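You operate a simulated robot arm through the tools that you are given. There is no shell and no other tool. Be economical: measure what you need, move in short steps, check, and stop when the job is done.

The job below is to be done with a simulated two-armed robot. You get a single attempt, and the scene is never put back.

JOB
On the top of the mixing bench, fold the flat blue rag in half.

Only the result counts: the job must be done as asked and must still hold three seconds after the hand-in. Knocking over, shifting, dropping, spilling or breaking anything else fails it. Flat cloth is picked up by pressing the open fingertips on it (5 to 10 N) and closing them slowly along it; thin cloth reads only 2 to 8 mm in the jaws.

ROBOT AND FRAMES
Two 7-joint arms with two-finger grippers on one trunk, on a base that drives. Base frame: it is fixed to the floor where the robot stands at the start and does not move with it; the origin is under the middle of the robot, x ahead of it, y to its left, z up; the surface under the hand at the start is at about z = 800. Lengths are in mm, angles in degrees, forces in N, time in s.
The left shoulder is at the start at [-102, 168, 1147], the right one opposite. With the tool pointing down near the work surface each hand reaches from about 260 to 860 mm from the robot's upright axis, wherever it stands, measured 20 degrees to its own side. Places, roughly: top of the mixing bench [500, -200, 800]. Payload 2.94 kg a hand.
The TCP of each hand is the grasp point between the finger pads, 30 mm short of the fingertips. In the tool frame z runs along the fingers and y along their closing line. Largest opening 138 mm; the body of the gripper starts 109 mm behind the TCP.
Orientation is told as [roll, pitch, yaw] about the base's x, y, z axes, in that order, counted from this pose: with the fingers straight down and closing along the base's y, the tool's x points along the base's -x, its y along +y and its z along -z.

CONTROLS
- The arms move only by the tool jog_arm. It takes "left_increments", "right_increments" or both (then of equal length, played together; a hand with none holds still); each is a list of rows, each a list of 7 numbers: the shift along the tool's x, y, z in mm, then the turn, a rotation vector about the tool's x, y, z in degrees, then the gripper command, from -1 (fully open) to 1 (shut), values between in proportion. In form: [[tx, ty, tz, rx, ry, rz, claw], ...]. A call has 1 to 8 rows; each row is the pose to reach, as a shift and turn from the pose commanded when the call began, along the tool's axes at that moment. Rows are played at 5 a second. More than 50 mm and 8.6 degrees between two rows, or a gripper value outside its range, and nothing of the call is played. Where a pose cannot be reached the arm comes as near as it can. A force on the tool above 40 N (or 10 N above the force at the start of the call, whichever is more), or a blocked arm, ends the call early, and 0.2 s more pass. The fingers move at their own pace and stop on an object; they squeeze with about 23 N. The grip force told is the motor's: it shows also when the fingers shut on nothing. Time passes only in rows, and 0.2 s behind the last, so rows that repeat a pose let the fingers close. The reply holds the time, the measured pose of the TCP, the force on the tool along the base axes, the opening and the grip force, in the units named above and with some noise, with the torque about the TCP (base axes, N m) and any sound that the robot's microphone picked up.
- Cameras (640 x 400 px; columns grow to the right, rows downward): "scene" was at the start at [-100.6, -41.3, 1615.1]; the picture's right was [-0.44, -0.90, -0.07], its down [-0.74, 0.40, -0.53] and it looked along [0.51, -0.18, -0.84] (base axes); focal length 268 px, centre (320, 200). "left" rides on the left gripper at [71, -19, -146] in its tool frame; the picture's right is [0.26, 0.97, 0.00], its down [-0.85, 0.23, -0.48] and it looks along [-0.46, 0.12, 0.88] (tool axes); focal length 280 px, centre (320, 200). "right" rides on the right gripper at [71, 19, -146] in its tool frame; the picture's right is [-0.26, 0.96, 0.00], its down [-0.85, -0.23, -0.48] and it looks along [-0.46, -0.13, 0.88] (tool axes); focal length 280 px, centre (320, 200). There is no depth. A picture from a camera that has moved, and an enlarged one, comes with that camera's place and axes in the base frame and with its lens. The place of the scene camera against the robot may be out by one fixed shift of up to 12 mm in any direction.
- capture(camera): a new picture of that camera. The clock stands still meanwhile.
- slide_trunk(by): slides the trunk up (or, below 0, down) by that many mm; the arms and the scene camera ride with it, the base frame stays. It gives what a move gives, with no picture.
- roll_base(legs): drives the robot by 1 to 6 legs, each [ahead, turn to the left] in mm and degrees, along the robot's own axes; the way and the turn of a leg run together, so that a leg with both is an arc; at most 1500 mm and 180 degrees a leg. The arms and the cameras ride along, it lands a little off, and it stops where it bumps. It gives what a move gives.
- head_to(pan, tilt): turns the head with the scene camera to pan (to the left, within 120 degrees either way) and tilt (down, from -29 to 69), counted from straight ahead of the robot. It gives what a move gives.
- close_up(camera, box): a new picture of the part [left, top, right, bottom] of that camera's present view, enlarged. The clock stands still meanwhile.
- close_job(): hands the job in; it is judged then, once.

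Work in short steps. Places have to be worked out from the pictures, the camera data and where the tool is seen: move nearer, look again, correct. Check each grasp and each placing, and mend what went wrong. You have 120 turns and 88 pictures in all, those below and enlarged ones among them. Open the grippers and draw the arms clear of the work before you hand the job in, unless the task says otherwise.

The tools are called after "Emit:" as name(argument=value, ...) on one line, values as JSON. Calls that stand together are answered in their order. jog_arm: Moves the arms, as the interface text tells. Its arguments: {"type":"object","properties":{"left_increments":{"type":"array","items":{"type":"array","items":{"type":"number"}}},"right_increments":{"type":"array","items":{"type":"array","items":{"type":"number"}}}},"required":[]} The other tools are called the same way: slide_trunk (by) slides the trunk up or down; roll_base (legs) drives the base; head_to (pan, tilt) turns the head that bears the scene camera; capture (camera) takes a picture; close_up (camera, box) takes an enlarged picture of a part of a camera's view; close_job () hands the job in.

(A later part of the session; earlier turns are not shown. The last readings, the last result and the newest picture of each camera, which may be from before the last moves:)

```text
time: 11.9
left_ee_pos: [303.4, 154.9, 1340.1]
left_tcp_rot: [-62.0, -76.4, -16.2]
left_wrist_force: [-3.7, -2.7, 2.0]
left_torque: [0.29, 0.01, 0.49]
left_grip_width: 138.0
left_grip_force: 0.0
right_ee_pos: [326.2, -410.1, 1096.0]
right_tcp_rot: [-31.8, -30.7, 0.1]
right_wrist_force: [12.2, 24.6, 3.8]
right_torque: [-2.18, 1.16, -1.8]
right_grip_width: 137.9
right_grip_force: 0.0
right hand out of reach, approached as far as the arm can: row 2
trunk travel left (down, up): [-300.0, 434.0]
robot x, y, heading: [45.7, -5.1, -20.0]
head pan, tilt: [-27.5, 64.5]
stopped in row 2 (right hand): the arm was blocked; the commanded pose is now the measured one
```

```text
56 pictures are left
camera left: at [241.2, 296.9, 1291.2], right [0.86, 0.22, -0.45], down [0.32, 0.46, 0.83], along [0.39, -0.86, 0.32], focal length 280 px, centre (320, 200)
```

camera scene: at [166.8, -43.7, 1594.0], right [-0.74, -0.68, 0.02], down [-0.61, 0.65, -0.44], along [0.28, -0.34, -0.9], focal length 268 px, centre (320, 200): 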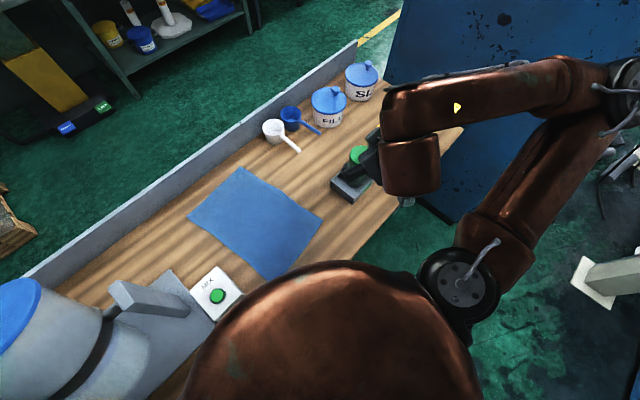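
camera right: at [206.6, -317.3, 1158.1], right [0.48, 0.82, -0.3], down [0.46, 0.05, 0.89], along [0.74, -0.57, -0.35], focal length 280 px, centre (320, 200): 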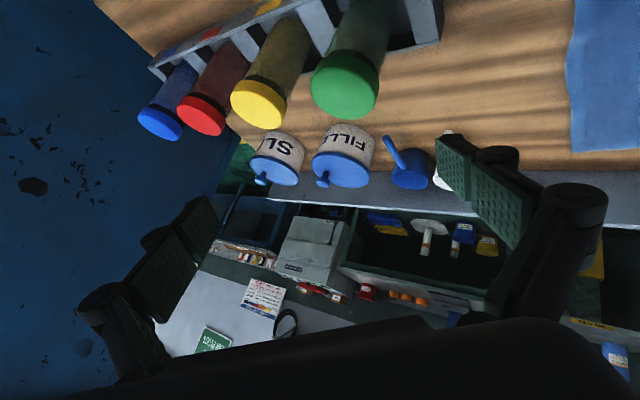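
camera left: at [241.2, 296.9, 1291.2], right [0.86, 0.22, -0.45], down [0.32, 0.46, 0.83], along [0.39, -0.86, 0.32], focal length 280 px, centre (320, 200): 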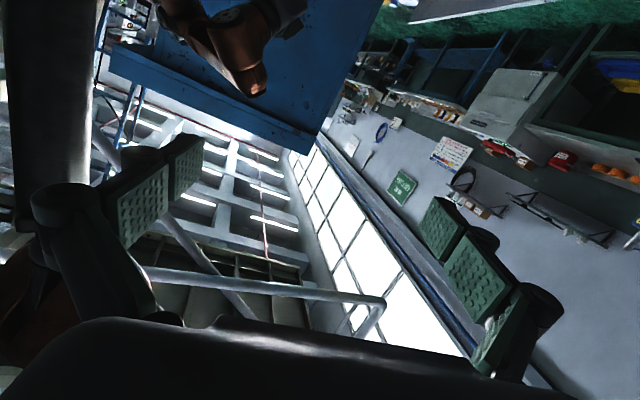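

Everything on the bench still stands; the right elbow is close to the blue cabinet. I'll bring the right hand straight back instead, and the left hand back and outward.

Emit:
jog_arm(left_increments=[[21, -14, -29, 0, 0, 0, -1], [42, -28, -58, 0, 0, 0, -1], [62, -42, -87, 0, 0, 0, -1], [83, -56, -116, 0, 0, 0, -1]], right_increments=[[32, 3, -24, 0, 0, 0, -1], [64, 6, -48, 0, 0, 0, -1], [97, 8, -73, 0, 0, 0, -1], [129, 11, -97, 0, 0, 0, -1]])

Emit:
capture(camera="scene")

```text
time: 12.3
left_ee_pos: [254.2, 68.9, 1355.5]
left_tcp_rot: [-5.3, -81.8, -74.1]
left_wrist_force: [-5.0, 4.0, 3.3]
left_torque: [0.3, -0.42, 0.41]
left_grip_width: 137.8
left_grip_force: 0.0
right_ee_pos: [292.0, -488.5, 1054.8]
right_tcp_rot: [-18.2, -31.7, -7.8]
right_wrist_force: [3.5, 13.1, -17.1]
right_torque: [-1.75, -0.63, -0.83]
right_grip_width: 137.8
right_grip_force: 0.1
right hand out of reach, approached as far as the arm can: row 1
trunk travel left (down, up): [-300.0, 434.0]
robot x, y, heading: [52.2, -16.9, -22.1]
head pan, tilt: [-27.5, 64.5]
stopped in row 1 (right hand): the arm was blocked; the commanded pose is now the measured one
```

```text
55 pictures are left
camera scene: at [94.5, -220.7, 1591.7], right [-0.76, -0.64, -0.08], down [-0.57, 0.72, -0.4], along [0.32, -0.25, -0.91], focal length 268 px, centre (320, 200)
```

scene: 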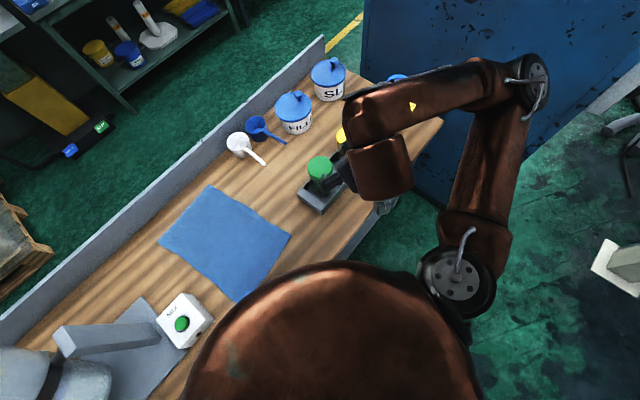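

The right gripper is drifting near the green jar, so I'll raise it and bring it inward, away from both jars and cabinet.

Emit:
jog_arm(right_increments=[[10, 19, -38, 0, 0, 0, -1], [20, 38, -76, 0, 0, 0, -1], [31, 58, -113, 0, 0, 0, -1]])

Emit:
capture(camera="scene")

```text
time: 12.6
left_ee_pos: [330.2, 269.7, 1295.1]
left_tcp_rot: [-98.9, -81.7, 18.3]
left_wrist_force: [0.1, -0.2, -2.4]
left_torque: [-0.33, 0.0, 0.01]
left_grip_width: 137.8
left_grip_force: 0.1
right_ee_pos: [352.5, -362.9, 1098.4]
right_tcp_rot: [-26.5, -31.6, -6.1]
right_wrist_force: [-1.6, 1.1, 0.6]
right_torque: [-0.09, -0.23, 0.06]
right_grip_width: 137.8
right_grip_force: 0.0
right hand out of reach, approached as far as the arm can: row 1
trunk travel left (down, up): [-300.0, 434.0]
robot x, y, heading: [52.9, -17.1, -21.2]
head pan, tilt: [-27.5, 64.5]
stopped in row 1 (left hand): the arm was blocked; the commanded pose is now the measured one
```

```text
54 pictures are left
camera scene: at [156.7, -81.6, 1591.2], right [-0.75, -0.66, 0.0], down [-0.59, 0.68, -0.43], along [0.28, -0.33, -0.9], focal length 268 px, centre (320, 200)
```

scene: 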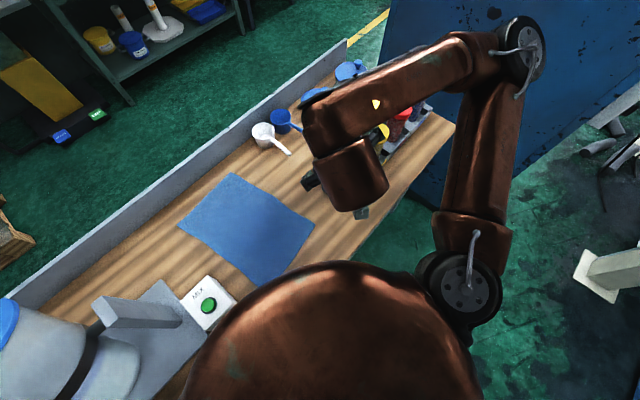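

Arms are now as far in as they reach and everything still stands. I'll try the short drive ahead again, which earlier brought the base under the body.

Emit:
roll_base(legs=[[60, 0]])

Emit:
capture(camera="scene")

```text
time: 13.5
left_ee_pos: [301.0, 118.7, 1321.6]
left_tcp_rot: [-25.0, -84.1, -58.1]
left_wrist_force: [1.4, 1.9, -0.9]
left_torque: [-0.06, 0.01, -0.23]
left_grip_width: 137.5
left_grip_force: 0.0
right_ee_pos: [291.2, -444.2, 1043.0]
right_tcp_rot: [-13.7, -32.3, -10.4]
right_wrist_force: [0.6, -1.8, 0.0]
right_torque: [0.23, 0.06, 0.13]
right_grip_width: 137.8
right_grip_force: 0.1
trunk travel left (down, up): [-300.0, 434.0]
robot x, y, heading: [51.1, -13.4, -29.0]
head pan, tilt: [-27.5, 64.5]
stopped in leg 1: the robot was blocked; the commanded pose is now the measured one
```

```text
53 pictures are left
camera scene: at [100.0, -190.8, 1592.2], right [-0.83, -0.55, -0.05], down [-0.49, 0.77, -0.4], along [0.26, -0.31, -0.91], focal length 268 px, centre (320, 200)
```

scene: 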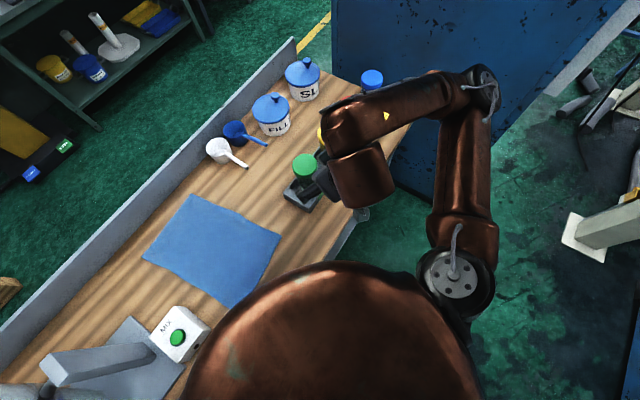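

Base is blocked by the bench and only turned. The right gripper is too near the jars, so I'll lift it up and inward first.

Emit:
jog_arm(right_increments=[[-6, 26, -27, 0, 0, 0, -1], [-12, 52, -54, 0, 0, 0, -1], [-18, 79, -81, 0, 0, 0, -1], [-23, 105, -108, 0, 0, 0, -1]])

Emit:
jog_arm(right_increments=[[-6, 26, -27, 0, 0, 0, -1], [-12, 52, -54, 0, 0, 0, -1], [-18, 79, -81, 0, 0, 0, -1]])

Emit:
head_to(pan=-27.5, tilt=64.5)

Emit:
capture(camera="scene")

```text
time: 13.9
left_ee_pos: [382.1, 264.1, 1281.3]
left_tcp_rot: [-96.4, -82.0, 13.7]
left_wrist_force: [-1.0, -0.5, 3.4]
left_torque: [0.35, 0.17, 0.24]
left_grip_width: 138.2
left_grip_force: 0.0
right_ee_pos: [355.5, -311.2, 1072.6]
right_tcp_rot: [-22.6, -28.9, -5.3]
right_wrist_force: [0.5, 0.8, -6.4]
right_torque: [-0.32, -0.09, 0.05]
right_grip_width: 138.0
right_grip_force: 0.0
trunk travel left (down, up): [-300.0, 434.0]
robot x, y, heading: [47.5, -14.0, -28.6]
head pan, tilt: [-27.5, 64.5]
stopped in row 1 (left hand): the arm was blocked; the commanded pose is now the measured one
```

```text
time: 14.3
left_ee_pos: [276.1, 125.3, 1345.2]
left_tcp_rot: [42.0, -88.7, -126.5]
left_wrist_force: [-1.9, 19.2, 29.6]
left_torque: [2.14, 0.62, -1.24]
left_grip_width: 137.4
left_grip_force: 0.0
right_ee_pos: [298.7, -367.0, 1067.3]
right_tcp_rot: [-13.6, -33.4, -3.8]
right_wrist_force: [-7.8, -15.9, 13.5]
right_torque: [1.68, -0.05, 1.16]
right_grip_width: 137.5
right_grip_force: 0.1
trunk travel left (down, up): [-300.0, 434.0]
robot x, y, heading: [47.0, -12.5, -29.8]
head pan, tilt: [-27.5, 64.5]
stopped in row 2 (right hand): the arm was blocked; the commanded pose is now the measured one
```

```text
time: 14.9
left_ee_pos: [339.1, 189.9, 1304.7]
left_tcp_rot: [42.1, -84.6, -119.8]
left_wrist_force: [-2.0, 1.4, -50.0]
left_torque: [-5.22, 0.23, -0.03]
left_grip_width: 137.9
left_grip_force: 0.1
right_ee_pos: [315.9, -333.1, 1066.8]
right_tcp_rot: [-17.9, -30.3, -4.7]
right_wrist_force: [-2.8, 5.9, 0.8]
right_torque: [-0.45, -0.34, 0.04]
right_grip_width: 137.9
right_grip_force: 0.1
trunk travel left (down, up): [-300.0, 434.0]
robot x, y, heading: [43.6, -14.5, -29.7]
head pan, tilt: [-27.5, 64.5]
```

```text
52 pictures are left
camera scene: at [139.4, -98.8, 1591.1], right [-0.84, -0.54, 0.0], down [-0.49, 0.76, -0.43], along [0.23, -0.36, -0.9], focal length 268 px, centre (320, 200)
```

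scene: 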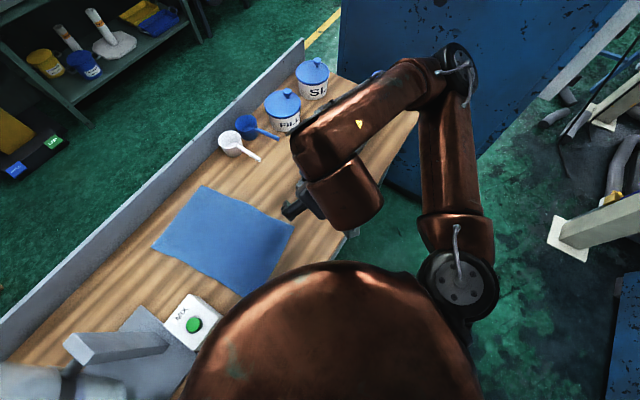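

The left wrist shows a 50 N load near the body; I'll let time pass a few waits to see whether the sway dies down.

Emit:
head_to(pan=-27.5, tilt=64.5)

Emit:
head_to(pan=-27.5, tilt=64.5)

Emit:
head_to(pan=-27.5, tilt=64.5)

Emit:
head_to(pan=-27.5, tilt=64.5)

Emit:
capture(camera="scene")

```text
time: 15.5
left_ee_pos: [272.9, 96.2, 1331.7]
left_tcp_rot: [-33.3, -84.3, -50.8]
left_wrist_force: [0.9, -0.7, -5.0]
left_torque: [-0.74, 0.23, -0.15]
left_grip_width: 137.8
left_grip_force: 0.0
right_ee_pos: [277.8, -398.7, 1046.1]
right_tcp_rot: [-11.5, -31.7, -8.1]
right_wrist_force: [-0.2, -1.8, -11.0]
right_torque: [-0.15, -0.65, 0.03]
right_grip_width: 137.9
right_grip_force: 0.1
trunk travel left (down, up): [-300.0, 434.0]
robot x, y, heading: [48.9, -11.8, -29.7]
head pan, tilt: [-27.5, 64.5]
```

```text
time: 16.1
left_ee_pos: [347.4, 201.6, 1309.5]
left_tcp_rot: [38.8, -84.8, -115.7]
left_wrist_force: [-8.5, 5.7, 18.1]
left_torque: [2.54, -1.07, 1.72]
left_grip_width: 138.2
left_grip_force: 0.7
right_ee_pos: [322.0, -322.4, 1070.5]
right_tcp_rot: [-19.0, -28.8, -3.5]
right_wrist_force: [5.9, -4.5, -1.2]
right_torque: [0.42, 0.49, 0.01]
right_grip_width: 137.9
right_grip_force: 0.0
trunk travel left (down, up): [-300.0, 434.0]
robot x, y, heading: [47.4, -10.2, -29.4]
head pan, tilt: [-27.5, 64.5]
```

```text
time: 16.7
left_ee_pos: [274.7, 91.0, 1326.0]
left_tcp_rot: [-28.2, -83.8, -56.4]
left_wrist_force: [2.8, -1.0, -4.2]
left_torque: [-0.42, -0.05, -0.37]
left_grip_width: 137.5
left_grip_force: 0.0
right_ee_pos: [269.2, -412.0, 1049.2]
right_tcp_rot: [-12.6, -32.1, -9.6]
right_wrist_force: [-3.1, -2.8, -0.3]
right_torque: [0.28, -0.36, 0.21]
right_grip_width: 137.6
right_grip_force: 0.0
trunk travel left (down, up): [-300.0, 434.0]
robot x, y, heading: [44.6, -11.8, -29.6]
head pan, tilt: [-27.5, 64.5]
```

```text
time: 17.3
left_ee_pos: [346.0, 195.9, 1315.7]
left_tcp_rot: [47.3, -84.1, -124.2]
left_wrist_force: [-0.8, -1.8, 9.2]
left_torque: [0.55, 0.03, 0.0]
left_grip_width: 138.1
left_grip_force: 0.0
right_ee_pos: [319.8, -325.6, 1072.2]
right_tcp_rot: [-18.4, -29.1, -3.7]
right_wrist_force: [0.1, 2.2, 0.8]
right_torque: [-0.09, 0.04, 0.05]
right_grip_width: 138.2
right_grip_force: 0.1
trunk travel left (down, up): [-300.0, 434.0]
robot x, y, heading: [44.8, -11.2, -29.4]
head pan, tilt: [-27.5, 64.5]
```

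```text
51 pictures are left
camera scene: at [176.6, -36.5, 1595.6], right [-0.84, -0.54, 0.04], down [-0.5, 0.74, -0.45], along [0.21, -0.4, -0.89], focal length 268 px, centre (320, 200)
```

scene: 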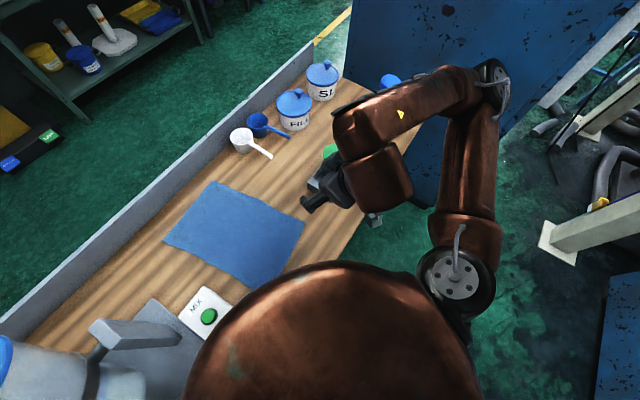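

The sway is sustained, with the base pressed against the bench. I'll back the base away a little to release that contact.

Emit:
roll_base(legs=[[-60, 0]])

Emit:
capture(camera="scene")

```text
time: 18.0
left_ee_pos: [266.1, 81.3, 1351.4]
left_tcp_rot: [51.1, -82.4, -130.2]
left_wrist_force: [1.3, 0.6, -0.4]
left_torque: [-0.1, -0.04, -0.21]
left_grip_width: 137.9
left_grip_force: 0.0
right_ee_pos: [236.7, -450.6, 1048.9]
right_tcp_rot: [-11.4, -32.4, -12.7]
right_wrist_force: [-4.0, -3.3, 0.1]
right_torque: [0.28, -0.43, 0.26]
right_grip_width: 136.3
right_grip_force: 0.1
trunk travel left (down, up): [-300.0, 434.0]
robot x, y, heading: [38.2, -8.9, -29.8]
head pan, tilt: [-27.5, 64.5]
stopped in leg 1: the robot was blocked; the commanded pose is now the measured one
```

```text
50 pictures are left
camera scene: at [97.2, -155.5, 1592.7], right [-0.84, -0.54, -0.04], down [-0.48, 0.78, -0.42], along [0.25, -0.33, -0.91], focal length 268 px, centre (320, 200)
```

scene: 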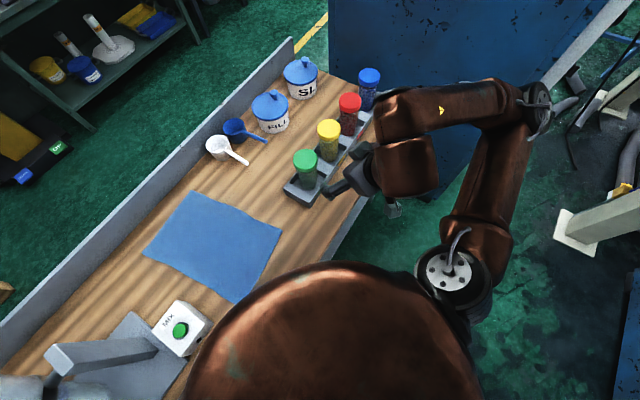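

It moved back slightly and nothing fell. Repeat the backward drive.

Emit:
roll_base(legs=[[-150, 0]])

Emit:
roll_base(legs=[[-150, 0]])

Emit:
capture(camera="scene")

```text
time: 18.8
left_ee_pos: [243.8, 116.0, 1371.1]
left_tcp_rot: [86.3, -85.1, -167.7]
left_wrist_force: [-0.1, 2.5, -0.6]
left_torque: [-0.12, -0.05, -0.03]
left_grip_width: 138.0
left_grip_force: 0.1
right_ee_pos: [236.8, -424.7, 1075.3]
right_tcp_rot: [-16.3, -35.2, -7.5]
right_wrist_force: [-1.3, 0.2, 2.5]
right_torque: [0.02, -0.07, -0.03]
right_grip_width: 137.8
right_grip_force: 0.1
trunk travel left (down, up): [-300.0, 434.0]
robot x, y, heading: [30.0, -3.0, -29.9]
head pan, tilt: [-27.5, 64.5]
stopped in leg 1: the robot was blocked; the commanded pose is now the measured one
```

```text
time: 19.7
left_ee_pos: [270.0, 162.6, 1348.5]
left_tcp_rot: [54.5, -83.7, -129.7]
left_wrist_force: [2.1, -0.7, -0.9]
left_torque: [-0.01, 0.05, -0.27]
left_grip_width: 137.9
left_grip_force: 0.0
right_ee_pos: [234.0, -370.5, 1079.7]
right_tcp_rot: [-7.2, -36.8, -11.4]
right_wrist_force: [0.2, 0.5, -1.3]
right_torque: [-0.12, 0.06, -0.13]
right_grip_width: 138.1
right_grip_force: 0.1
trunk travel left (down, up): [-300.0, 434.0]
robot x, y, heading: [-7.7, 16.4, -29.7]
head pan, tilt: [-27.5, 64.5]
stopped in leg 1: the robot was blocked; the commanded pose is now the measured one
```

```text
49 pictures are left
camera scene: at [127.1, -36.5, 1593.8], right [-0.84, -0.54, 0.04], down [-0.5, 0.75, -0.44], along [0.21, -0.38, -0.9], focal length 268 px, centre (320, 200)
```

scene: 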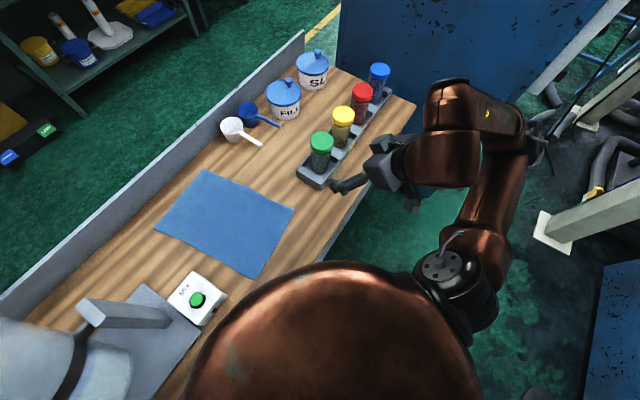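

Backing works without increasing the lean. I'll continue to back off so the arms clear the bench entirely.

Emit:
roll_base(legs=[[-200, 0]])

Emit:
roll_base(legs=[[-200, 0]])

Emit:
roll_base(legs=[[-200, 0]])

Emit:
capture(camera="scene")

```text
time: 20.5
left_ee_pos: [262.0, 201.6, 1340.9]
left_tcp_rot: [65.6, -82.3, -140.6]
left_wrist_force: [-0.2, -1.2, 1.8]
left_torque: [0.2, 0.09, -0.05]
left_grip_width: 138.0
left_grip_force: 0.1
right_ee_pos: [163.7, -405.0, 1112.6]
right_tcp_rot: [-16.3, -36.3, -16.5]
right_wrist_force: [-10.9, -8.8, 0.8]
right_torque: [0.76, -0.81, 0.94]
right_grip_width: 138.1
right_grip_force: 0.3
trunk travel left (down, up): [-300.0, 434.0]
robot x, y, heading: [-7.4, 24.7, -29.7]
head pan, tilt: [-27.5, 64.5]
stopped in leg 1: the robot was blocked; the commanded pose is now the measured one
```

```text
time: 21.4
left_ee_pos: [244.8, 195.2, 1325.5]
left_tcp_rot: [51.0, -81.8, -127.0]
left_wrist_force: [0.6, -0.4, -0.9]
left_torque: [-0.12, 0.0, -0.01]
left_grip_width: 137.7
left_grip_force: 0.0
right_ee_pos: [145.4, -398.6, 1095.1]
right_tcp_rot: [-14.7, -35.3, -17.8]
right_wrist_force: [-1.9, -1.8, 0.8]
right_torque: [0.07, -0.08, 0.16]
right_grip_width: 137.7
right_grip_force: 0.1
trunk travel left (down, up): [-300.0, 434.0]
robot x, y, heading: [-43.5, 35.9, -29.8]
head pan, tilt: [-27.5, 64.5]
stopped in leg 1: the robot was blocked; the commanded pose is now the measured one
```

```text
time: 22.4
left_ee_pos: [174.2, 203.9, 1339.8]
left_tcp_rot: [66.4, -77.3, -139.8]
left_wrist_force: [-2.6, 0.5, -0.3]
left_torque: [0.05, 0.01, 0.27]
left_grip_width: 138.0
left_grip_force: 0.0
right_ee_pos: [65.9, -394.1, 1079.7]
right_tcp_rot: [-9.9, -35.4, -22.3]
right_wrist_force: [-2.6, -0.4, -0.7]
right_torque: [0.04, -0.33, 0.15]
right_grip_width: 138.2
right_grip_force: 0.1
trunk travel left (down, up): [-300.0, 434.0]
robot x, y, heading: [-84.8, 61.4, -29.9]
head pan, tilt: [-27.5, 64.5]
stopped in leg 1: the robot was blocked; the commanded pose is now the measured one
```

```text
48 pictures are left
camera scene: at [-19.2, -59.8, 1593.4], right [-0.84, -0.54, -0.03], down [-0.48, 0.77, -0.43], along [0.25, -0.35, -0.9], focal length 268 px, centre (320, 200)
```

scene: 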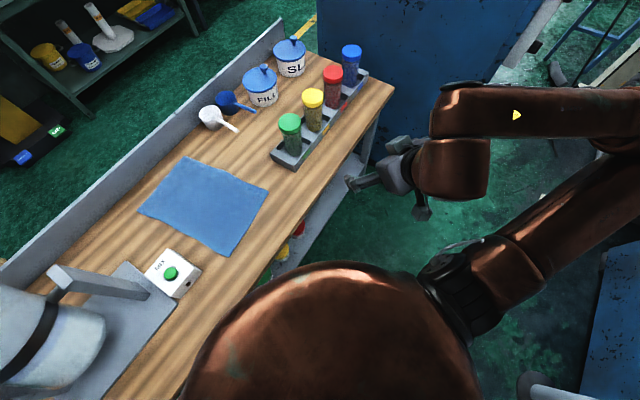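

Checking the camera's view angle against the head's tilt (64.5° down) shows the robot is now actually upright; it had been leaning back at the start. I'll wait and see whether the small side sway has gone away from the bench.

Emit:
head_to(pan=-10, tilt=58)

Emit:
head_to(pan=0, tilt=55)

Emit:
head_to(pan=0, tilt=55)

Emit:
capture(camera="scene")

```text
time: 23.2
left_ee_pos: [156.3, 149.9, 1347.9]
left_tcp_rot: [59.4, -74.2, -132.2]
left_wrist_force: [0.7, 0.0, -2.5]
left_torque: [-0.1, -0.05, -0.07]
left_grip_width: 138.0
left_grip_force: 0.1
right_ee_pos: [61.9, -431.6, 1077.8]
right_tcp_rot: [-10.9, -36.3, -20.9]
right_wrist_force: [1.8, 1.9, -0.7]
right_torque: [-0.16, 0.07, -0.2]
right_grip_width: 137.7
right_grip_force: 0.0
trunk travel left (down, up): [-300.0, 434.0]
robot x, y, heading: [-80.2, 59.9, -29.6]
head pan, tilt: [-10.0, 58.0]
```

```text
time: 23.9
left_ee_pos: [187.4, 200.3, 1347.0]
left_tcp_rot: [60.4, -79.6, -134.4]
left_wrist_force: [1.6, 0.7, 0.9]
left_torque: [0.04, 0.07, -0.2]
left_grip_width: 138.1
left_grip_force: 0.0
right_ee_pos: [83.1, -398.7, 1090.7]
right_tcp_rot: [-17.3, -35.6, -18.1]
right_wrist_force: [-0.3, 0.4, 1.4]
right_torque: [0.01, 0.06, -0.02]
right_grip_width: 137.8
right_grip_force: 0.1
trunk travel left (down, up): [-300.0, 434.0]
robot x, y, heading: [-76.6, 62.1, -29.5]
head pan, tilt: [0.0, 55.0]
```

```text
time: 24.5
left_ee_pos: [192.5, 216.4, 1334.1]
left_tcp_rot: [65.5, -78.1, -138.4]
left_wrist_force: [-0.9, 0.1, -0.7]
left_torque: [-0.05, 0.04, 0.04]
left_grip_width: 137.6
left_grip_force: 0.0
right_ee_pos: [85.7, -384.8, 1091.5]
right_tcp_rot: [-16.1, -35.6, -18.3]
right_wrist_force: [-1.1, -0.7, -0.2]
right_torque: [0.03, -0.03, 0.12]
right_grip_width: 138.0
right_grip_force: 0.1
trunk travel left (down, up): [-300.0, 434.0]
robot x, y, heading: [-80.4, 61.9, -29.7]
head pan, tilt: [0.0, 55.0]
```

```text
47 pictures are left
camera scene: at [40.9, -11.8, 1602.0], right [-0.49, -0.87, 0.0], down [-0.71, 0.4, -0.57], along [0.5, -0.29, -0.82], focal length 268 px, centre (320, 200)
```

scene: 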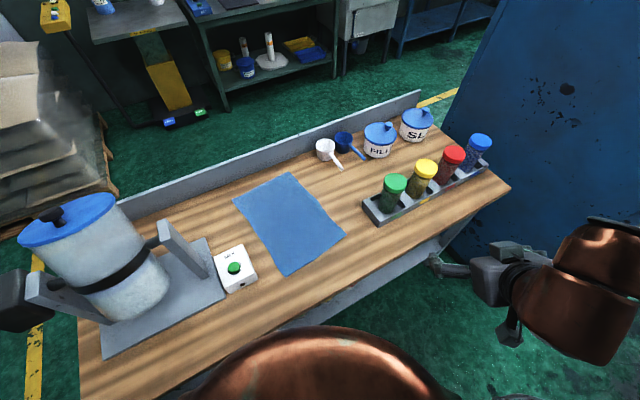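

The robot stands upright and calm now, and this view shows the bench fully intact: rag, jars, pots, scoops and mixer all in place. I'll now turn both hands back toward finger-down, in free air.

Emit:
jog_arm(left_increments=[[10, 7, 11, -2.9, 4.9, -4.1, -1], [20, 13, 22, -5.9, 9.8, -8.3, -1], [30, 20, 34, -8.8, 14.8, -12.4, -1], [39, 27, 45, -11.7, 19.7, -16.6, -1], [49, 34, 56, -14.7, 24.6, -20.7, -1], [59, 40, 68, -17.6, 29.5, -24.9, -1], [69, 47, 79, -20.5, 34.4, -29, -1], [79, 54, 90, -23.5, 39.4, -33.2, -1]], right_increments=[[-2, -1, -3, -2.6, 4.1, -2.8, -1], [-4, -2, -6, -5.3, 8.2, -5.6, -1], [-6, -3, -9, -7.9, 12.2, -8.5, -1], [-8, -4, -12, -10.5, 16.3, -11.3, -1], [-10, -4, -14, -13.2, 20.4, -14.1, -1], [-13, -5, -17, -15.8, 24.5, -17, -1], [-15, -6, -20, -18.5, 28.6, -19.8, -1], [-17, -7, -23, -21.1, 32.6, -22.6, -1]])

Emit:
capture(camera="scene")

```text
time: 25.1
left_ee_pos: [192.5, 131.9, 1337.8]
left_tcp_rot: [15.1, -71.0, -83.3]
left_wrist_force: [4.7, -4.3, -7.0]
left_torque: [-0.66, -0.19, -0.33]
left_grip_width: 137.7
left_grip_force: 0.1
left hand out of reach, approached as far as the arm can: row 1, 2, 3
right_ee_pos: [54.1, -450.2, 1073.8]
right_tcp_rot: [-7.8, -27.4, -17.4]
right_wrist_force: [2.7, 2.1, 0.3]
right_torque: [-0.28, 0.31, -0.27]
right_grip_width: 138.2
right_grip_force: 0.1
trunk travel left (down, up): [-300.0, 434.0]
robot x, y, heading: [-79.7, 59.1, -29.9]
head pan, tilt: [0.0, 55.0]
stopped in row 3 (right hand): the arm was blocked; the commanded pose is now the measured one
```

```text
46 pictures are left
camera scene: at [19.4, -57.9, 1604.0], right [-0.5, -0.87, -0.03], down [-0.7, 0.42, -0.57], along [0.51, -0.26, -0.82], focal length 268 px, centre (320, 200)
```

scene: 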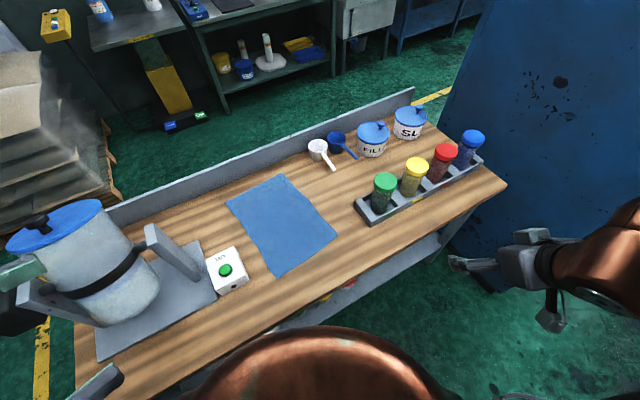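

The sway still trips the jog. I'll let it settle longer, now free of contact.

Emit:
head_to(pan=0, tilt=55)

Emit:
head_to(pan=0, tilt=55)

Emit:
head_to(pan=0, tilt=55)

Emit:
head_to(pan=0, tilt=55)

Emit:
head_to(pan=0, tilt=55)

Emit:
head_to(pan=0, tilt=55)

```text
time: 25.7
left_ee_pos: [232.1, 203.3, 1321.1]
left_tcp_rot: [-0.5, -73.8, -67.6]
left_wrist_force: [2.9, 0.5, 0.6]
left_torque: [0.07, 0.23, -0.21]
left_grip_width: 137.9
left_grip_force: 0.0
right_ee_pos: [84.6, -395.6, 1099.4]
right_tcp_rot: [-12.7, -27.0, -14.8]
right_wrist_force: [-0.9, -1.6, 1.0]
right_torque: [0.18, -0.14, 0.18]
right_grip_width: 137.9
right_grip_force: 0.1
trunk travel left (down, up): [-300.0, 434.0]
robot x, y, heading: [-81.6, 63.4, -29.3]
head pan, tilt: [0.0, 55.0]
```

```text
time: 26.3
left_ee_pos: [205.8, 164.7, 1328.6]
left_tcp_rot: [13.4, -72.6, -80.8]
left_wrist_force: [-0.5, -0.6, -0.7]
left_torque: [0.01, 0.01, -0.04]
left_grip_width: 138.1
left_grip_force: 0.1
right_ee_pos: [64.7, -423.9, 1082.2]
right_tcp_rot: [-9.7, -27.5, -16.5]
right_wrist_force: [-0.6, -0.2, -0.4]
right_torque: [0.04, -0.04, 0.02]
right_grip_width: 138.1
right_grip_force: 0.0
trunk travel left (down, up): [-300.0, 434.0]
robot x, y, heading: [-81.4, 56.0, -29.7]
head pan, tilt: [0.0, 55.0]
```

```text
time: 26.9
left_ee_pos: [203.7, 145.3, 1329.9]
left_tcp_rot: [8.0, -71.3, -75.8]
left_wrist_force: [-1.0, -1.3, -0.9]
left_torque: [-0.01, -0.14, 0.2]
left_grip_width: 137.6
left_grip_force: 0.1
right_ee_pos: [62.2, -440.7, 1076.3]
right_tcp_rot: [-8.7, -27.4, -16.8]
right_wrist_force: [1.1, 1.7, -1.5]
right_torque: [-0.02, 0.05, -0.07]
right_grip_width: 137.8
right_grip_force: 0.1
trunk travel left (down, up): [-300.0, 434.0]
robot x, y, heading: [-81.9, 59.6, -29.3]
head pan, tilt: [0.0, 55.0]
```

```text
time: 27.5
left_ee_pos: [222.9, 185.0, 1324.7]
left_tcp_rot: [3.9, -73.1, -71.7]
left_wrist_force: [1.5, 0.7, 0.2]
left_torque: [0.06, 0.14, -0.19]
left_grip_width: 138.1
left_grip_force: 0.0
right_ee_pos: [76.0, -409.0, 1091.7]
right_tcp_rot: [-11.3, -27.3, -15.4]
right_wrist_force: [-0.5, -0.8, -0.1]
right_torque: [0.05, -0.08, 0.03]
right_grip_width: 137.8
right_grip_force: 0.0
trunk travel left (down, up): [-300.0, 434.0]
robot x, y, heading: [-81.9, 58.6, -29.8]
head pan, tilt: [0.0, 55.0]
```

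```text
time: 28.1
left_ee_pos: [217.9, 188.6, 1327.0]
left_tcp_rot: [10.2, -73.7, -77.4]
left_wrist_force: [-0.2, 1.1, 2.2]
left_torque: [0.09, 0.05, 0.05]
left_grip_width: 138.0
left_grip_force: 0.0
right_ee_pos: [79.0, -405.9, 1091.3]
right_tcp_rot: [-11.6, -27.3, -15.2]
right_wrist_force: [0.1, 0.7, 0.9]
right_torque: [0.06, 0.05, 0.03]
right_grip_width: 137.7
right_grip_force: 0.0
trunk travel left (down, up): [-300.0, 434.0]
robot x, y, heading: [-82.7, 59.2, -29.5]
head pan, tilt: [0.0, 55.0]
```

```text
time: 28.7
left_ee_pos: [215.4, 181.1, 1326.3]
left_tcp_rot: [10.0, -73.3, -77.5]
left_wrist_force: [1.0, 0.9, -1.1]
left_torque: [-0.05, 0.04, -0.14]
left_grip_width: 138.0
left_grip_force: 0.1
right_ee_pos: [74.5, -412.7, 1088.6]
right_tcp_rot: [-11.1, -27.4, -15.4]
right_wrist_force: [0.7, 0.7, 0.5]
right_torque: [-0.1, 0.04, -0.06]
right_grip_width: 138.1
right_grip_force: 0.0
trunk travel left (down, up): [-300.0, 434.0]
robot x, y, heading: [-84.4, 60.8, -29.5]
head pan, tilt: [0.0, 55.0]
```

The sway has died down. I'll move gently from here: first turn only the right hand to fingers-down, in small steps.

Emit:
jog_arm(right_increments=[[0, 0, 0, -1, 1.7, -1.2, -1], [0, 0, 0, -2.5, 4.4, -3, -1], [0, 0, 0, -4.2, 7.4, -5.1, -1], [0, 0, 0, -6, 10.5, -7.3, -1], [0, 0, 0, -8, 14, -9.8, -1], [0, 0, 0, -9.8, 17.2, -12, -1], [0, 0, 0, -11.2, 20, -13.8, -1], [0, 0, 0, -12, 21.5, -14.8, -1]])

```text
time: 30.5
left_ee_pos: [211.9, 170.6, 1328.2]
left_tcp_rot: [10.7, -72.9, -78.1]
left_wrist_force: [0.1, -0.1, 0.7]
left_torque: [0.01, 0.02, 0.0]
left_grip_width: 138.0
left_grip_force: 0.1
right_ee_pos: [71.4, -420.0, 1084.4]
right_tcp_rot: [-1.6, -4.3, -3.0]
right_wrist_force: [-0.2, -0.2, -0.2]
right_torque: [0.01, -0.01, -0.04]
right_grip_width: 137.8
right_grip_force: 0.0
trunk travel left (down, up): [-300.0, 434.0]
robot x, y, heading: [-80.7, 60.6, -29.8]
head pan, tilt: [0.0, 55.0]
```

Gentle motion works fully. Next, bring the left hand forward away from the body, high above the bench, to give its wrist room.

Emit:
jog_arm(left_increments=[[-1, 8, 4, 0, 0, 0, -1], [-3, 24, 13, 0, 0, 0, -1], [-5, 43, 24, 0, 0, 0, -1], [-7, 63, 35, 0, 0, 0, -1], [-9, 84, 47, 0, 0, 0, -1], [-12, 104, 58, 0, 0, 0, -1], [-14, 121, 68, 0, 0, 0, -1], [-15, 131, 74, 0, 0, 0, -1]])

```text
time: 32.3
left_ee_pos: [359.5, 151.8, 1329.5]
left_tcp_rot: [12.2, -72.9, -79.3]
left_wrist_force: [-0.4, -1.0, -0.3]
left_torque: [-0.01, -0.02, 0.01]
left_grip_width: 138.0
left_grip_force: 0.1
left hand out of reach, approached as far as the arm can: row 1, 2, 3, 4
right_ee_pos: [70.1, -419.5, 1084.7]
right_tcp_rot: [-1.8, -4.4, -3.1]
right_wrist_force: [-0.2, 0.0, 1.0]
right_torque: [0.0, 0.01, 0.03]
right_grip_width: 138.2
right_grip_force: 0.1
trunk travel left (down, up): [-300.0, 434.0]
robot x, y, heading: [-78.9, 59.3, -29.6]
head pan, tilt: [0.0, 55.0]
```

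The left hand is out in front now. I'll turn it half-way toward fingers-down.

Emit:
jog_arm(left_increments=[[0, 0, 0, -1.2, 2, -1.8, -1], [0, 0, 0, -3.6, 5.8, -5.3, -1], [0, 0, 0, -6.5, 10.5, -9.6, -1], [0, 0, 0, -9.5, 15.3, -14, -1], [0, 0, 0, -12.5, 20.2, -18.4, -1], [0, 0, 0, -15.5, 25, -22.8, -1], [0, 0, 0, -18.2, 29.4, -26.8, -1], [0, 0, 0, -20.4, 32.9, -30, -1]])

Emit:
jog_arm(left_increments=[[0, 0, 0, -1.2, 2, -1.8, -1], [0, 0, 0, -3.6, 5.8, -5.3, -1], [0, 0, 0, -6.5, 10.5, -9.6, -1], [0, 0, 0, -9.5, 15.3, -14, -1], [0, 0, 0, -12.5, 20.2, -18.4, -1], [0, 0, 0, -15.5, 25, -22.8, -1], [0, 0, 0, -18.2, 29.4, -26.8, -1], [0, 0, 0, -20.4, 32.9, -30, -1]])

Emit:
capture(camera="scene")

```text
time: 34.1
left_ee_pos: [359.5, 151.6, 1330.6]
left_tcp_rot: [-12.2, -36.7, -27.0]
left_wrist_force: [0.6, 0.1, -0.1]
left_torque: [0.01, -0.02, 0.02]
left_grip_width: 138.1
left_grip_force: 0.1
right_ee_pos: [70.0, -420.4, 1084.8]
right_tcp_rot: [-1.7, -4.4, -3.0]
right_wrist_force: [0.6, -0.1, -1.0]
right_torque: [-0.01, -0.01, -0.02]
right_grip_width: 137.9
right_grip_force: 0.1
trunk travel left (down, up): [-300.0, 434.0]
robot x, y, heading: [-79.7, 61.3, -29.7]
head pan, tilt: [0.0, 55.0]
```

```text
time: 35.9
left_ee_pos: [359.7, 150.9, 1329.8]
left_tcp_rot: [0.1, -0.3, 0.2]
left_wrist_force: [0.9, 0.1, -0.5]
left_torque: [0.01, 0.01, -0.02]
left_grip_width: 138.1
left_grip_force: 0.1
right_ee_pos: [69.8, -419.9, 1085.0]
right_tcp_rot: [-1.7, -4.3, -3.0]
right_wrist_force: [0.1, -0.5, 0.4]
right_torque: [0.01, 0.03, -0.05]
right_grip_width: 138.2
right_grip_force: 0.0
trunk travel left (down, up): [-300.0, 434.0]
robot x, y, heading: [-82.1, 65.0, -29.6]
head pan, tilt: [0.0, 55.0]
```

```text
45 pictures are left
camera scene: at [39.5, -15.5, 1602.2], right [-0.49, -0.87, 0.0], down [-0.71, 0.4, -0.57], along [0.5, -0.28, -0.82], focal length 268 px, centre (320, 200)
```

scene: 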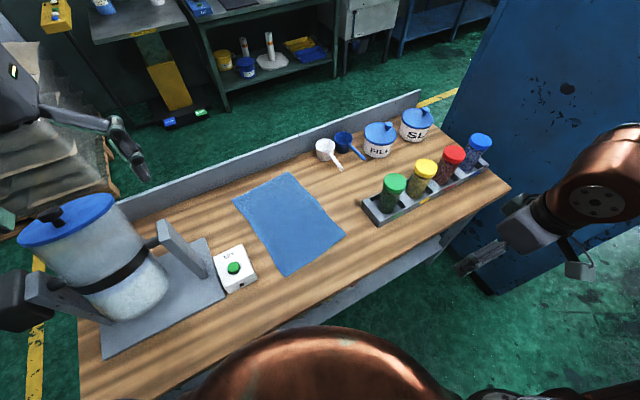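

Both hands are fingers-down and the robot is steady. The rag is about 335 × 237 mm, turned roughly +8°: corners near (340,−64), (364,−293), far (671,−9), (696,−253). The far right corner is slightly out of reach, so I'll make one small, gentle drive ahead with a left turn.

Emit:
roll_base(legs=[[30, 4]])

Emit:
capture(camera="scene")

```text
time: 36.8
left_ee_pos: [382.8, 169.5, 1328.2]
left_tcp_rot: [0.0, -0.2, 4.3]
left_wrist_force: [1.1, -0.2, 0.9]
left_torque: [0.02, 0.11, -0.04]
left_grip_width: 138.1
left_grip_force: 0.1
right_ee_pos: [132.6, -421.6, 1084.4]
right_tcp_rot: [-1.7, -4.3, 1.1]
right_wrist_force: [0.7, -0.4, 0.8]
right_torque: [0.02, 0.07, -0.04]
right_grip_width: 137.9
right_grip_force: 0.1
trunk travel left (down, up): [-300.0, 434.0]
robot x, y, heading: [-58.5, 47.9, -25.5]
head pan, tilt: [0.0, 55.0]
```

```text
44 pictures are left
camera scene: at [73.4, -19.7, 1602.0], right [-0.43, -0.9, 0.0], down [-0.74, 0.35, -0.57], along [0.52, -0.25, -0.82], focal length 268 px, centre (320, 200)
```

scene: 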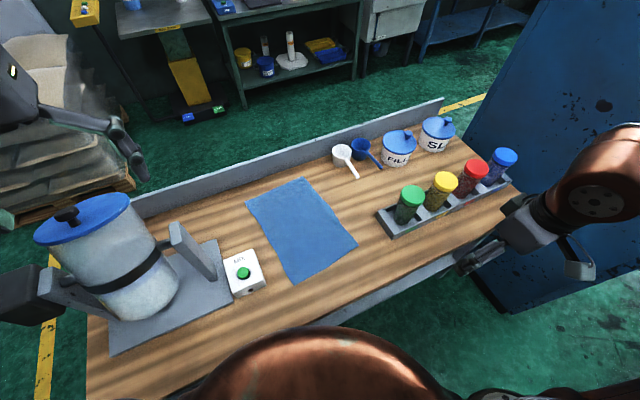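

The drive ran perfectly smoothly. One more similar leg.

Emit:
roll_base(legs=[[50, 4]])

Emit:
capture(camera="scene")

```text
time: 37.7
left_ee_pos: [404.6, 184.2, 1333.7]
left_tcp_rot: [-0.4, -0.7, 8.1]
left_wrist_force: [-1.0, 1.3, -0.3]
left_torque: [-0.08, -0.17, 0.01]
left_grip_width: 137.7
left_grip_force: 0.1
right_ee_pos: [201.2, -423.9, 1090.1]
right_tcp_rot: [-2.0, -4.8, 5.2]
right_wrist_force: [-1.3, 0.3, 0.6]
right_torque: [-0.06, -0.18, 0.01]
right_grip_width: 138.3
right_grip_force: 0.0
trunk travel left (down, up): [-300.0, 434.0]
robot x, y, heading: [-11.1, 27.8, -21.3]
head pan, tilt: [0.0, 55.0]
```

```text
43 pictures are left
camera scene: at [111.2, -25.2, 1603.8], right [-0.37, -0.93, 0.0], down [-0.76, 0.3, -0.58], along [0.54, -0.21, -0.82], focal length 268 px, centre (320, 200)
```

scene: 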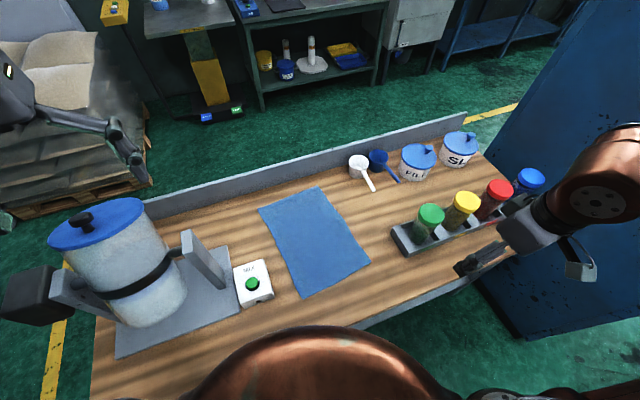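

Well placed now at (−11, 28), heading −21°. Corners re-measured: near (335,−55), (362,−287); far (685,−14), (701,−243). I'll bring both hands above the two near corners, staying high for now.

Emit:
jog_arm(left_increments=[[5, -14, 6, 0, 0, 0.2, -1], [17, -45, 20, 0, 0, 0.5, -1], [30, -82, 38, 0, 0, 0.8, -1], [44, -120, 55, 0, 0, 1, -1], [58, -158, 72, 0, 0, 1.2, -1], [72, -196, 88, 0, 0, 1.4, -1], [84, -228, 104, 0, 0, 1.5, -1], [90, -245, 112, 0, 0, 1.5, -1]], right_increments=[[-10, 7, 0, -0.2, 0.4, -0.2, -1], [-33, 23, 0, -0.5, 1.2, -0.4, -1], [-60, 42, 0, -0.8, 2, -0.6, -1], [-88, 62, 0, -1.2, 2.8, -0.9, -1], [-116, 82, 0, -1.5, 3.5, -1.1, -1], [-142, 100, 0, -1.8, 4.2, -1.3, -1], [-165, 117, 0, -2, 4.7, -1.4, -1], [-177, 125, 0, -2, 4.8, -1.4, -1]])

Emit:
capture(camera="left")

Emit:
capture(camera="right")

```text
time: 39.5
left_ee_pos: [353.9, 10.1, 1240.4]
left_tcp_rot: [-0.2, -0.5, 6.7]
left_wrist_force: [0.1, 0.3, -0.8]
left_torque: [-0.05, 0.0, 0.01]
left_grip_width: 137.9
left_grip_force: 0.1
left hand out of reach, approached as far as the arm can: row 6, 7, 8
right_ee_pos: [372.0, -283.5, 1096.5]
right_tcp_rot: [0.0, 0.4, 6.5]
right_wrist_force: [-0.2, 0.3, 0.4]
right_torque: [0.0, 0.0, 0.02]
right_grip_width: 138.0
right_grip_force: 0.1
trunk travel left (down, up): [-300.0, 434.0]
robot x, y, heading: [-12.7, 26.5, -21.4]
head pan, tilt: [0.0, 55.0]
```

```text
42 pictures are left
camera left: at [285.4, -17.4, 1385.0], right [-0.37, 0.93, -0.01], down [0.81, 0.33, 0.48], along [0.45, 0.18, -0.88], focal length 280 px, centre (320, 200)
```

left: 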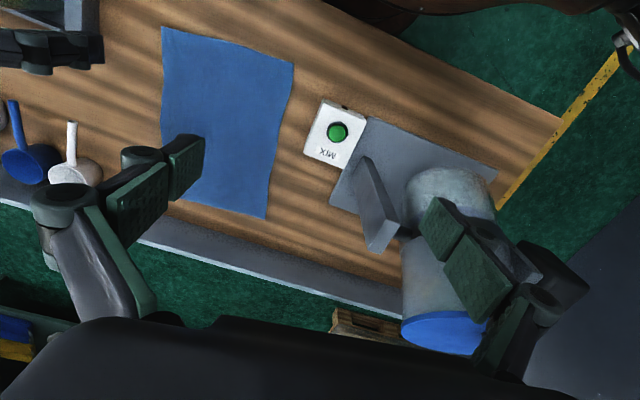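

```text
41 pictures are left
camera right: at [301.1, -273.2, 1242.8], right [0.15, 0.99, 0.0], down [0.87, -0.13, 0.47], along [0.46, -0.07, -0.88], focal length 280 px, centre (320, 200)
```

right: 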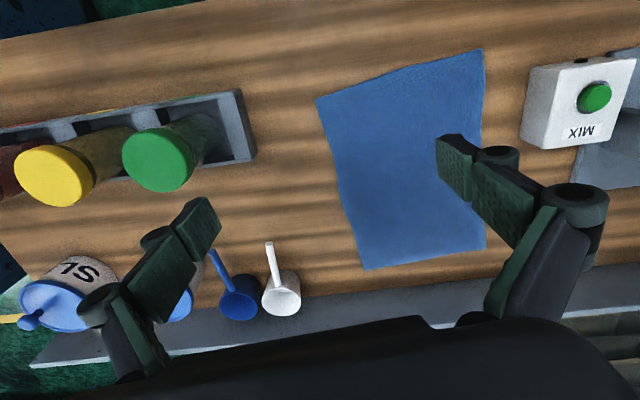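

Both wrist views agree with the scene estimate: near corners ≈ (332,−50) and (364,−288), far ≈ (690,−5) and (706,−240), yaw about 7.6°. I'll lower both hands to about z 950 over grip points just inside the near corners, narrowing the jaws to ~36 mm.

Emit:
jog_arm(left_increments=[[2, -10, 15, 0, 0, -0.1, 0], [5, -30, 45, 0, 0, -0.3, 0.48], [8, -52, 83, 0, 0, -0.5, 0.48], [10, -70, 123, 0, 0, -0.7, 0.48], [12, -82, 165, 0, 0, -0.9, 0.48], [13, -85, 207, 0, 0, -0.9, 0.48], [13, -85, 248, 0, 0, -0.9, 0.48], [13, -85, 288, 0, 0, -0.9, 0.48]], right_increments=[[-1, 3, 8, 0, 0, -0.1, 0], [-2, 8, 24, 0, 0, -0.3, 0.48], [-3, 12, 44, 0, 0, -0.5, 0.48], [-4, 16, 66, 0, 0, -0.7, 0.48], [-5, 20, 88, 0, 0, -0.9, 0.48], [-6, 23, 110, 0, 0, -1.1, 0.48], [-6, 25, 130, 0, 0, -1.1, 0.48], [-6, 25, 145, 0, 0, -1.1, 0.48]])

Emit:
capture(camera="left")

Emit:
capture(camera="right")

```text
time: 41.3
left_ee_pos: [392.1, -4.7, 1029.0]
left_tcp_rot: [-0.4, -0.6, 7.6]
left_wrist_force: [0.5, 0.8, 0.2]
left_torque: [0.02, 0.02, 0.01]
left_grip_width: 35.9
left_grip_force: 0.0
left hand out of reach, approached as far as the arm can: row 1, 2, 3, 4, 5, 6, 7, 8
right_ee_pos: [373.1, -260.1, 949.8]
right_tcp_rot: [0.1, 0.4, 7.6]
right_wrist_force: [-0.5, -0.4, 0.3]
right_torque: [0.01, -0.04, -0.02]
right_grip_width: 35.8
right_grip_force: 0.1
trunk travel left (down, up): [-300.0, 434.0]
robot x, y, heading: [-10.3, 26.4, -21.4]
head pan, tilt: [0.0, 55.0]
```

```text
40 pictures are left
camera left: at [324.1, -33.2, 1173.1], right [-0.39, 0.92, -0.01], down [0.81, 0.34, 0.48], along [0.45, 0.18, -0.88], focal length 280 px, centre (320, 200)
```

left: 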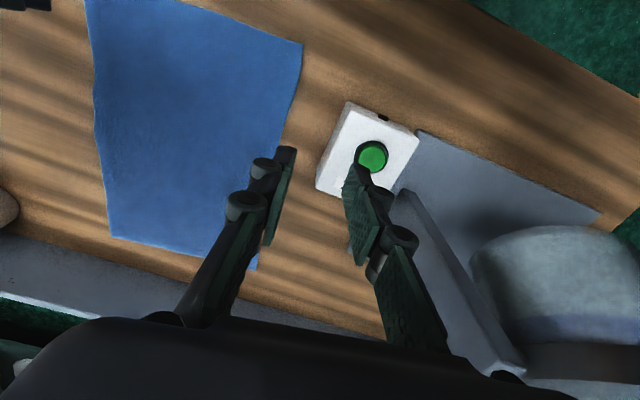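

```text
39 pictures are left
camera right: at [301.4, -250.7, 1097.1], right [0.13, 0.99, 0.0], down [0.88, -0.12, 0.47], along [0.47, -0.06, -0.88], focal length 280 px, centre (320, 200)
```

right: 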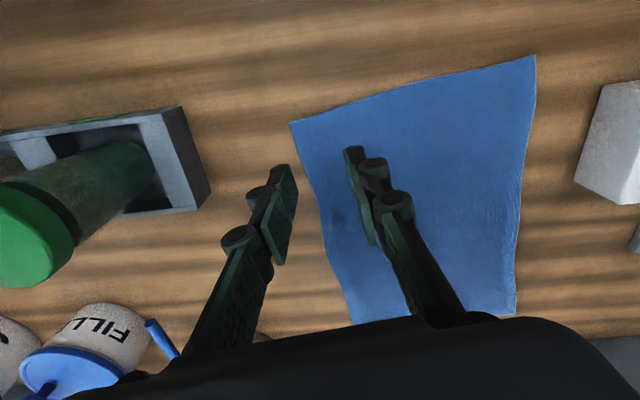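

The right hand is placed well; the left arm can't come that close from its present posture. I'll lead it forward and lower first, then bring it back toward the corner.

Emit:
jog_arm(left_increments=[[-8, -6, 8, 0, 0, 0, 0.48], [-22, -14, 24, 0, 0, 0, 0.48], [-38, -22, 44, 0, 0, 0, 0.48], [-54, -30, 64, 0, 0, 0, 0.48], [-64, -34, 79, 0, 0, 0, 0.48], [-64, -34, 79, 0, 0, 0, 0.48]])

Emit:
jog_arm(left_increments=[[8, -4, 2, 0, 0, 0, 0.48], [26, -12, 6, 0, 0, 0, 0.48], [48, -20, 10, 0, 0, 0, 0.48], [72, -27, 14, 0, 0, 0, 0.48], [96, -31, 18, 0, 0, 0, 0.48], [110, -32, 20, 0, 0, 0, 0.48], [114, -32, 20, 0, 0, 0, 0.48]])

Emit:
capture(camera="scene")

```text
time: 42.7
left_ee_pos: [450.6, 5.6, 950.1]
left_tcp_rot: [-0.2, -0.5, 7.6]
left_wrist_force: [-0.4, 0.7, 0.2]
left_torque: [0.01, -0.01, 0.04]
left_grip_width: 35.6
left_grip_force: 0.1
left hand out of reach, approached as far as the arm can: row 1, 2, 3, 4, 5, 6
right_ee_pos: [373.8, -261.8, 950.3]
right_tcp_rot: [0.0, 0.4, 7.7]
right_wrist_force: [-0.2, 0.1, 0.0]
right_torque: [0.01, 0.01, -0.03]
right_grip_width: 35.8
right_grip_force: 0.1
trunk travel left (down, up): [-300.0, 434.0]
robot x, y, heading: [-11.4, 25.2, -21.5]
head pan, tilt: [0.0, 55.0]
```

```text
time: 44.3
left_ee_pos: [397.2, 11.7, 935.0]
left_tcp_rot: [-0.2, -0.5, 7.6]
left_wrist_force: [-0.4, 0.1, 0.6]
left_torque: [0.01, 0.01, 0.0]
left_grip_width: 35.8
left_grip_force: 0.0
left hand out of reach, approached as far as the arm can: row 1, 2, 3, 4, 5, 6, 7
right_ee_pos: [373.7, -260.4, 951.2]
right_tcp_rot: [0.0, 0.4, 7.5]
right_wrist_force: [-1.0, -0.3, -0.2]
right_torque: [0.05, 0.0, 0.0]
right_grip_width: 35.8
right_grip_force: 0.0
trunk travel left (down, up): [-300.0, 434.0]
robot x, y, heading: [-8.3, 26.5, -21.5]
head pan, tilt: [0.0, 55.0]
```

```text
38 pictures are left
camera scene: at [120.6, -29.8, 1602.2], right [-0.37, -0.93, 0.0], down [-0.76, 0.3, -0.57], along [0.53, -0.21, -0.82], focal length 268 px, centre (320, 200)
```

scene: 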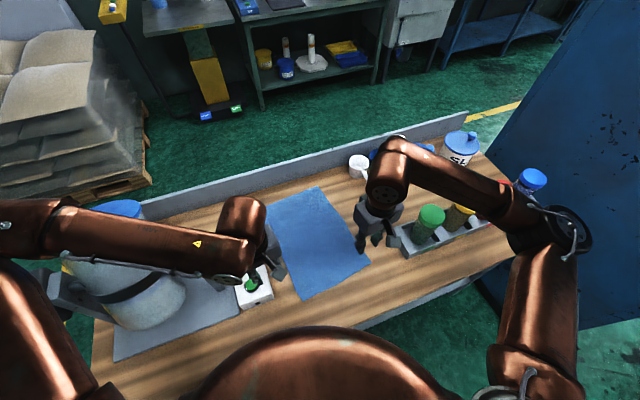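

The left limit looks like a wrist-yaw limit (its yaw is +29° against the robot's heading). I'll turn the left hand's yaw by −25° while moving it away from the MIX box.

Emit:
jog_arm(left_increments=[[0, 0, -10, 0, 0, 3, 0.48], [0, -5, -20, 0, 0, 8, 0.48], [0, -15, -20, 0, 0, 13, 0.48], [0, -30, -20, 0, 0, 18, 0.48], [5, -45, -20, 0, 0, 23, 0.48], [10, -60, -20, 0, 0, 26, 0.48], [20, -75, -20, 0, 0, 26, 0.48], [28, -85, -20, 0, 0, 26, 0.48]])

```text
time: 46.1
left_ee_pos: [395.1, -1.1, 998.2]
left_tcp_rot: [0.0, -0.6, -18.2]
left_wrist_force: [0.5, 0.6, -0.4]
left_torque: [0.02, -0.02, 0.0]
left_grip_width: 35.8
left_grip_force: 0.1
left hand out of reach, approached as far as the arm can: row 3, 4, 5, 6, 7, 8
right_ee_pos: [373.5, -261.4, 950.4]
right_tcp_rot: [0.0, 0.4, 7.6]
right_wrist_force: [0.1, -0.7, 0.3]
right_torque: [-0.01, 0.03, -0.03]
right_grip_width: 35.9
right_grip_force: 0.1
trunk travel left (down, up): [-300.0, 434.0]
robot x, y, heading: [-10.4, 29.7, -21.5]
head pan, tilt: [0.0, 55.0]
```

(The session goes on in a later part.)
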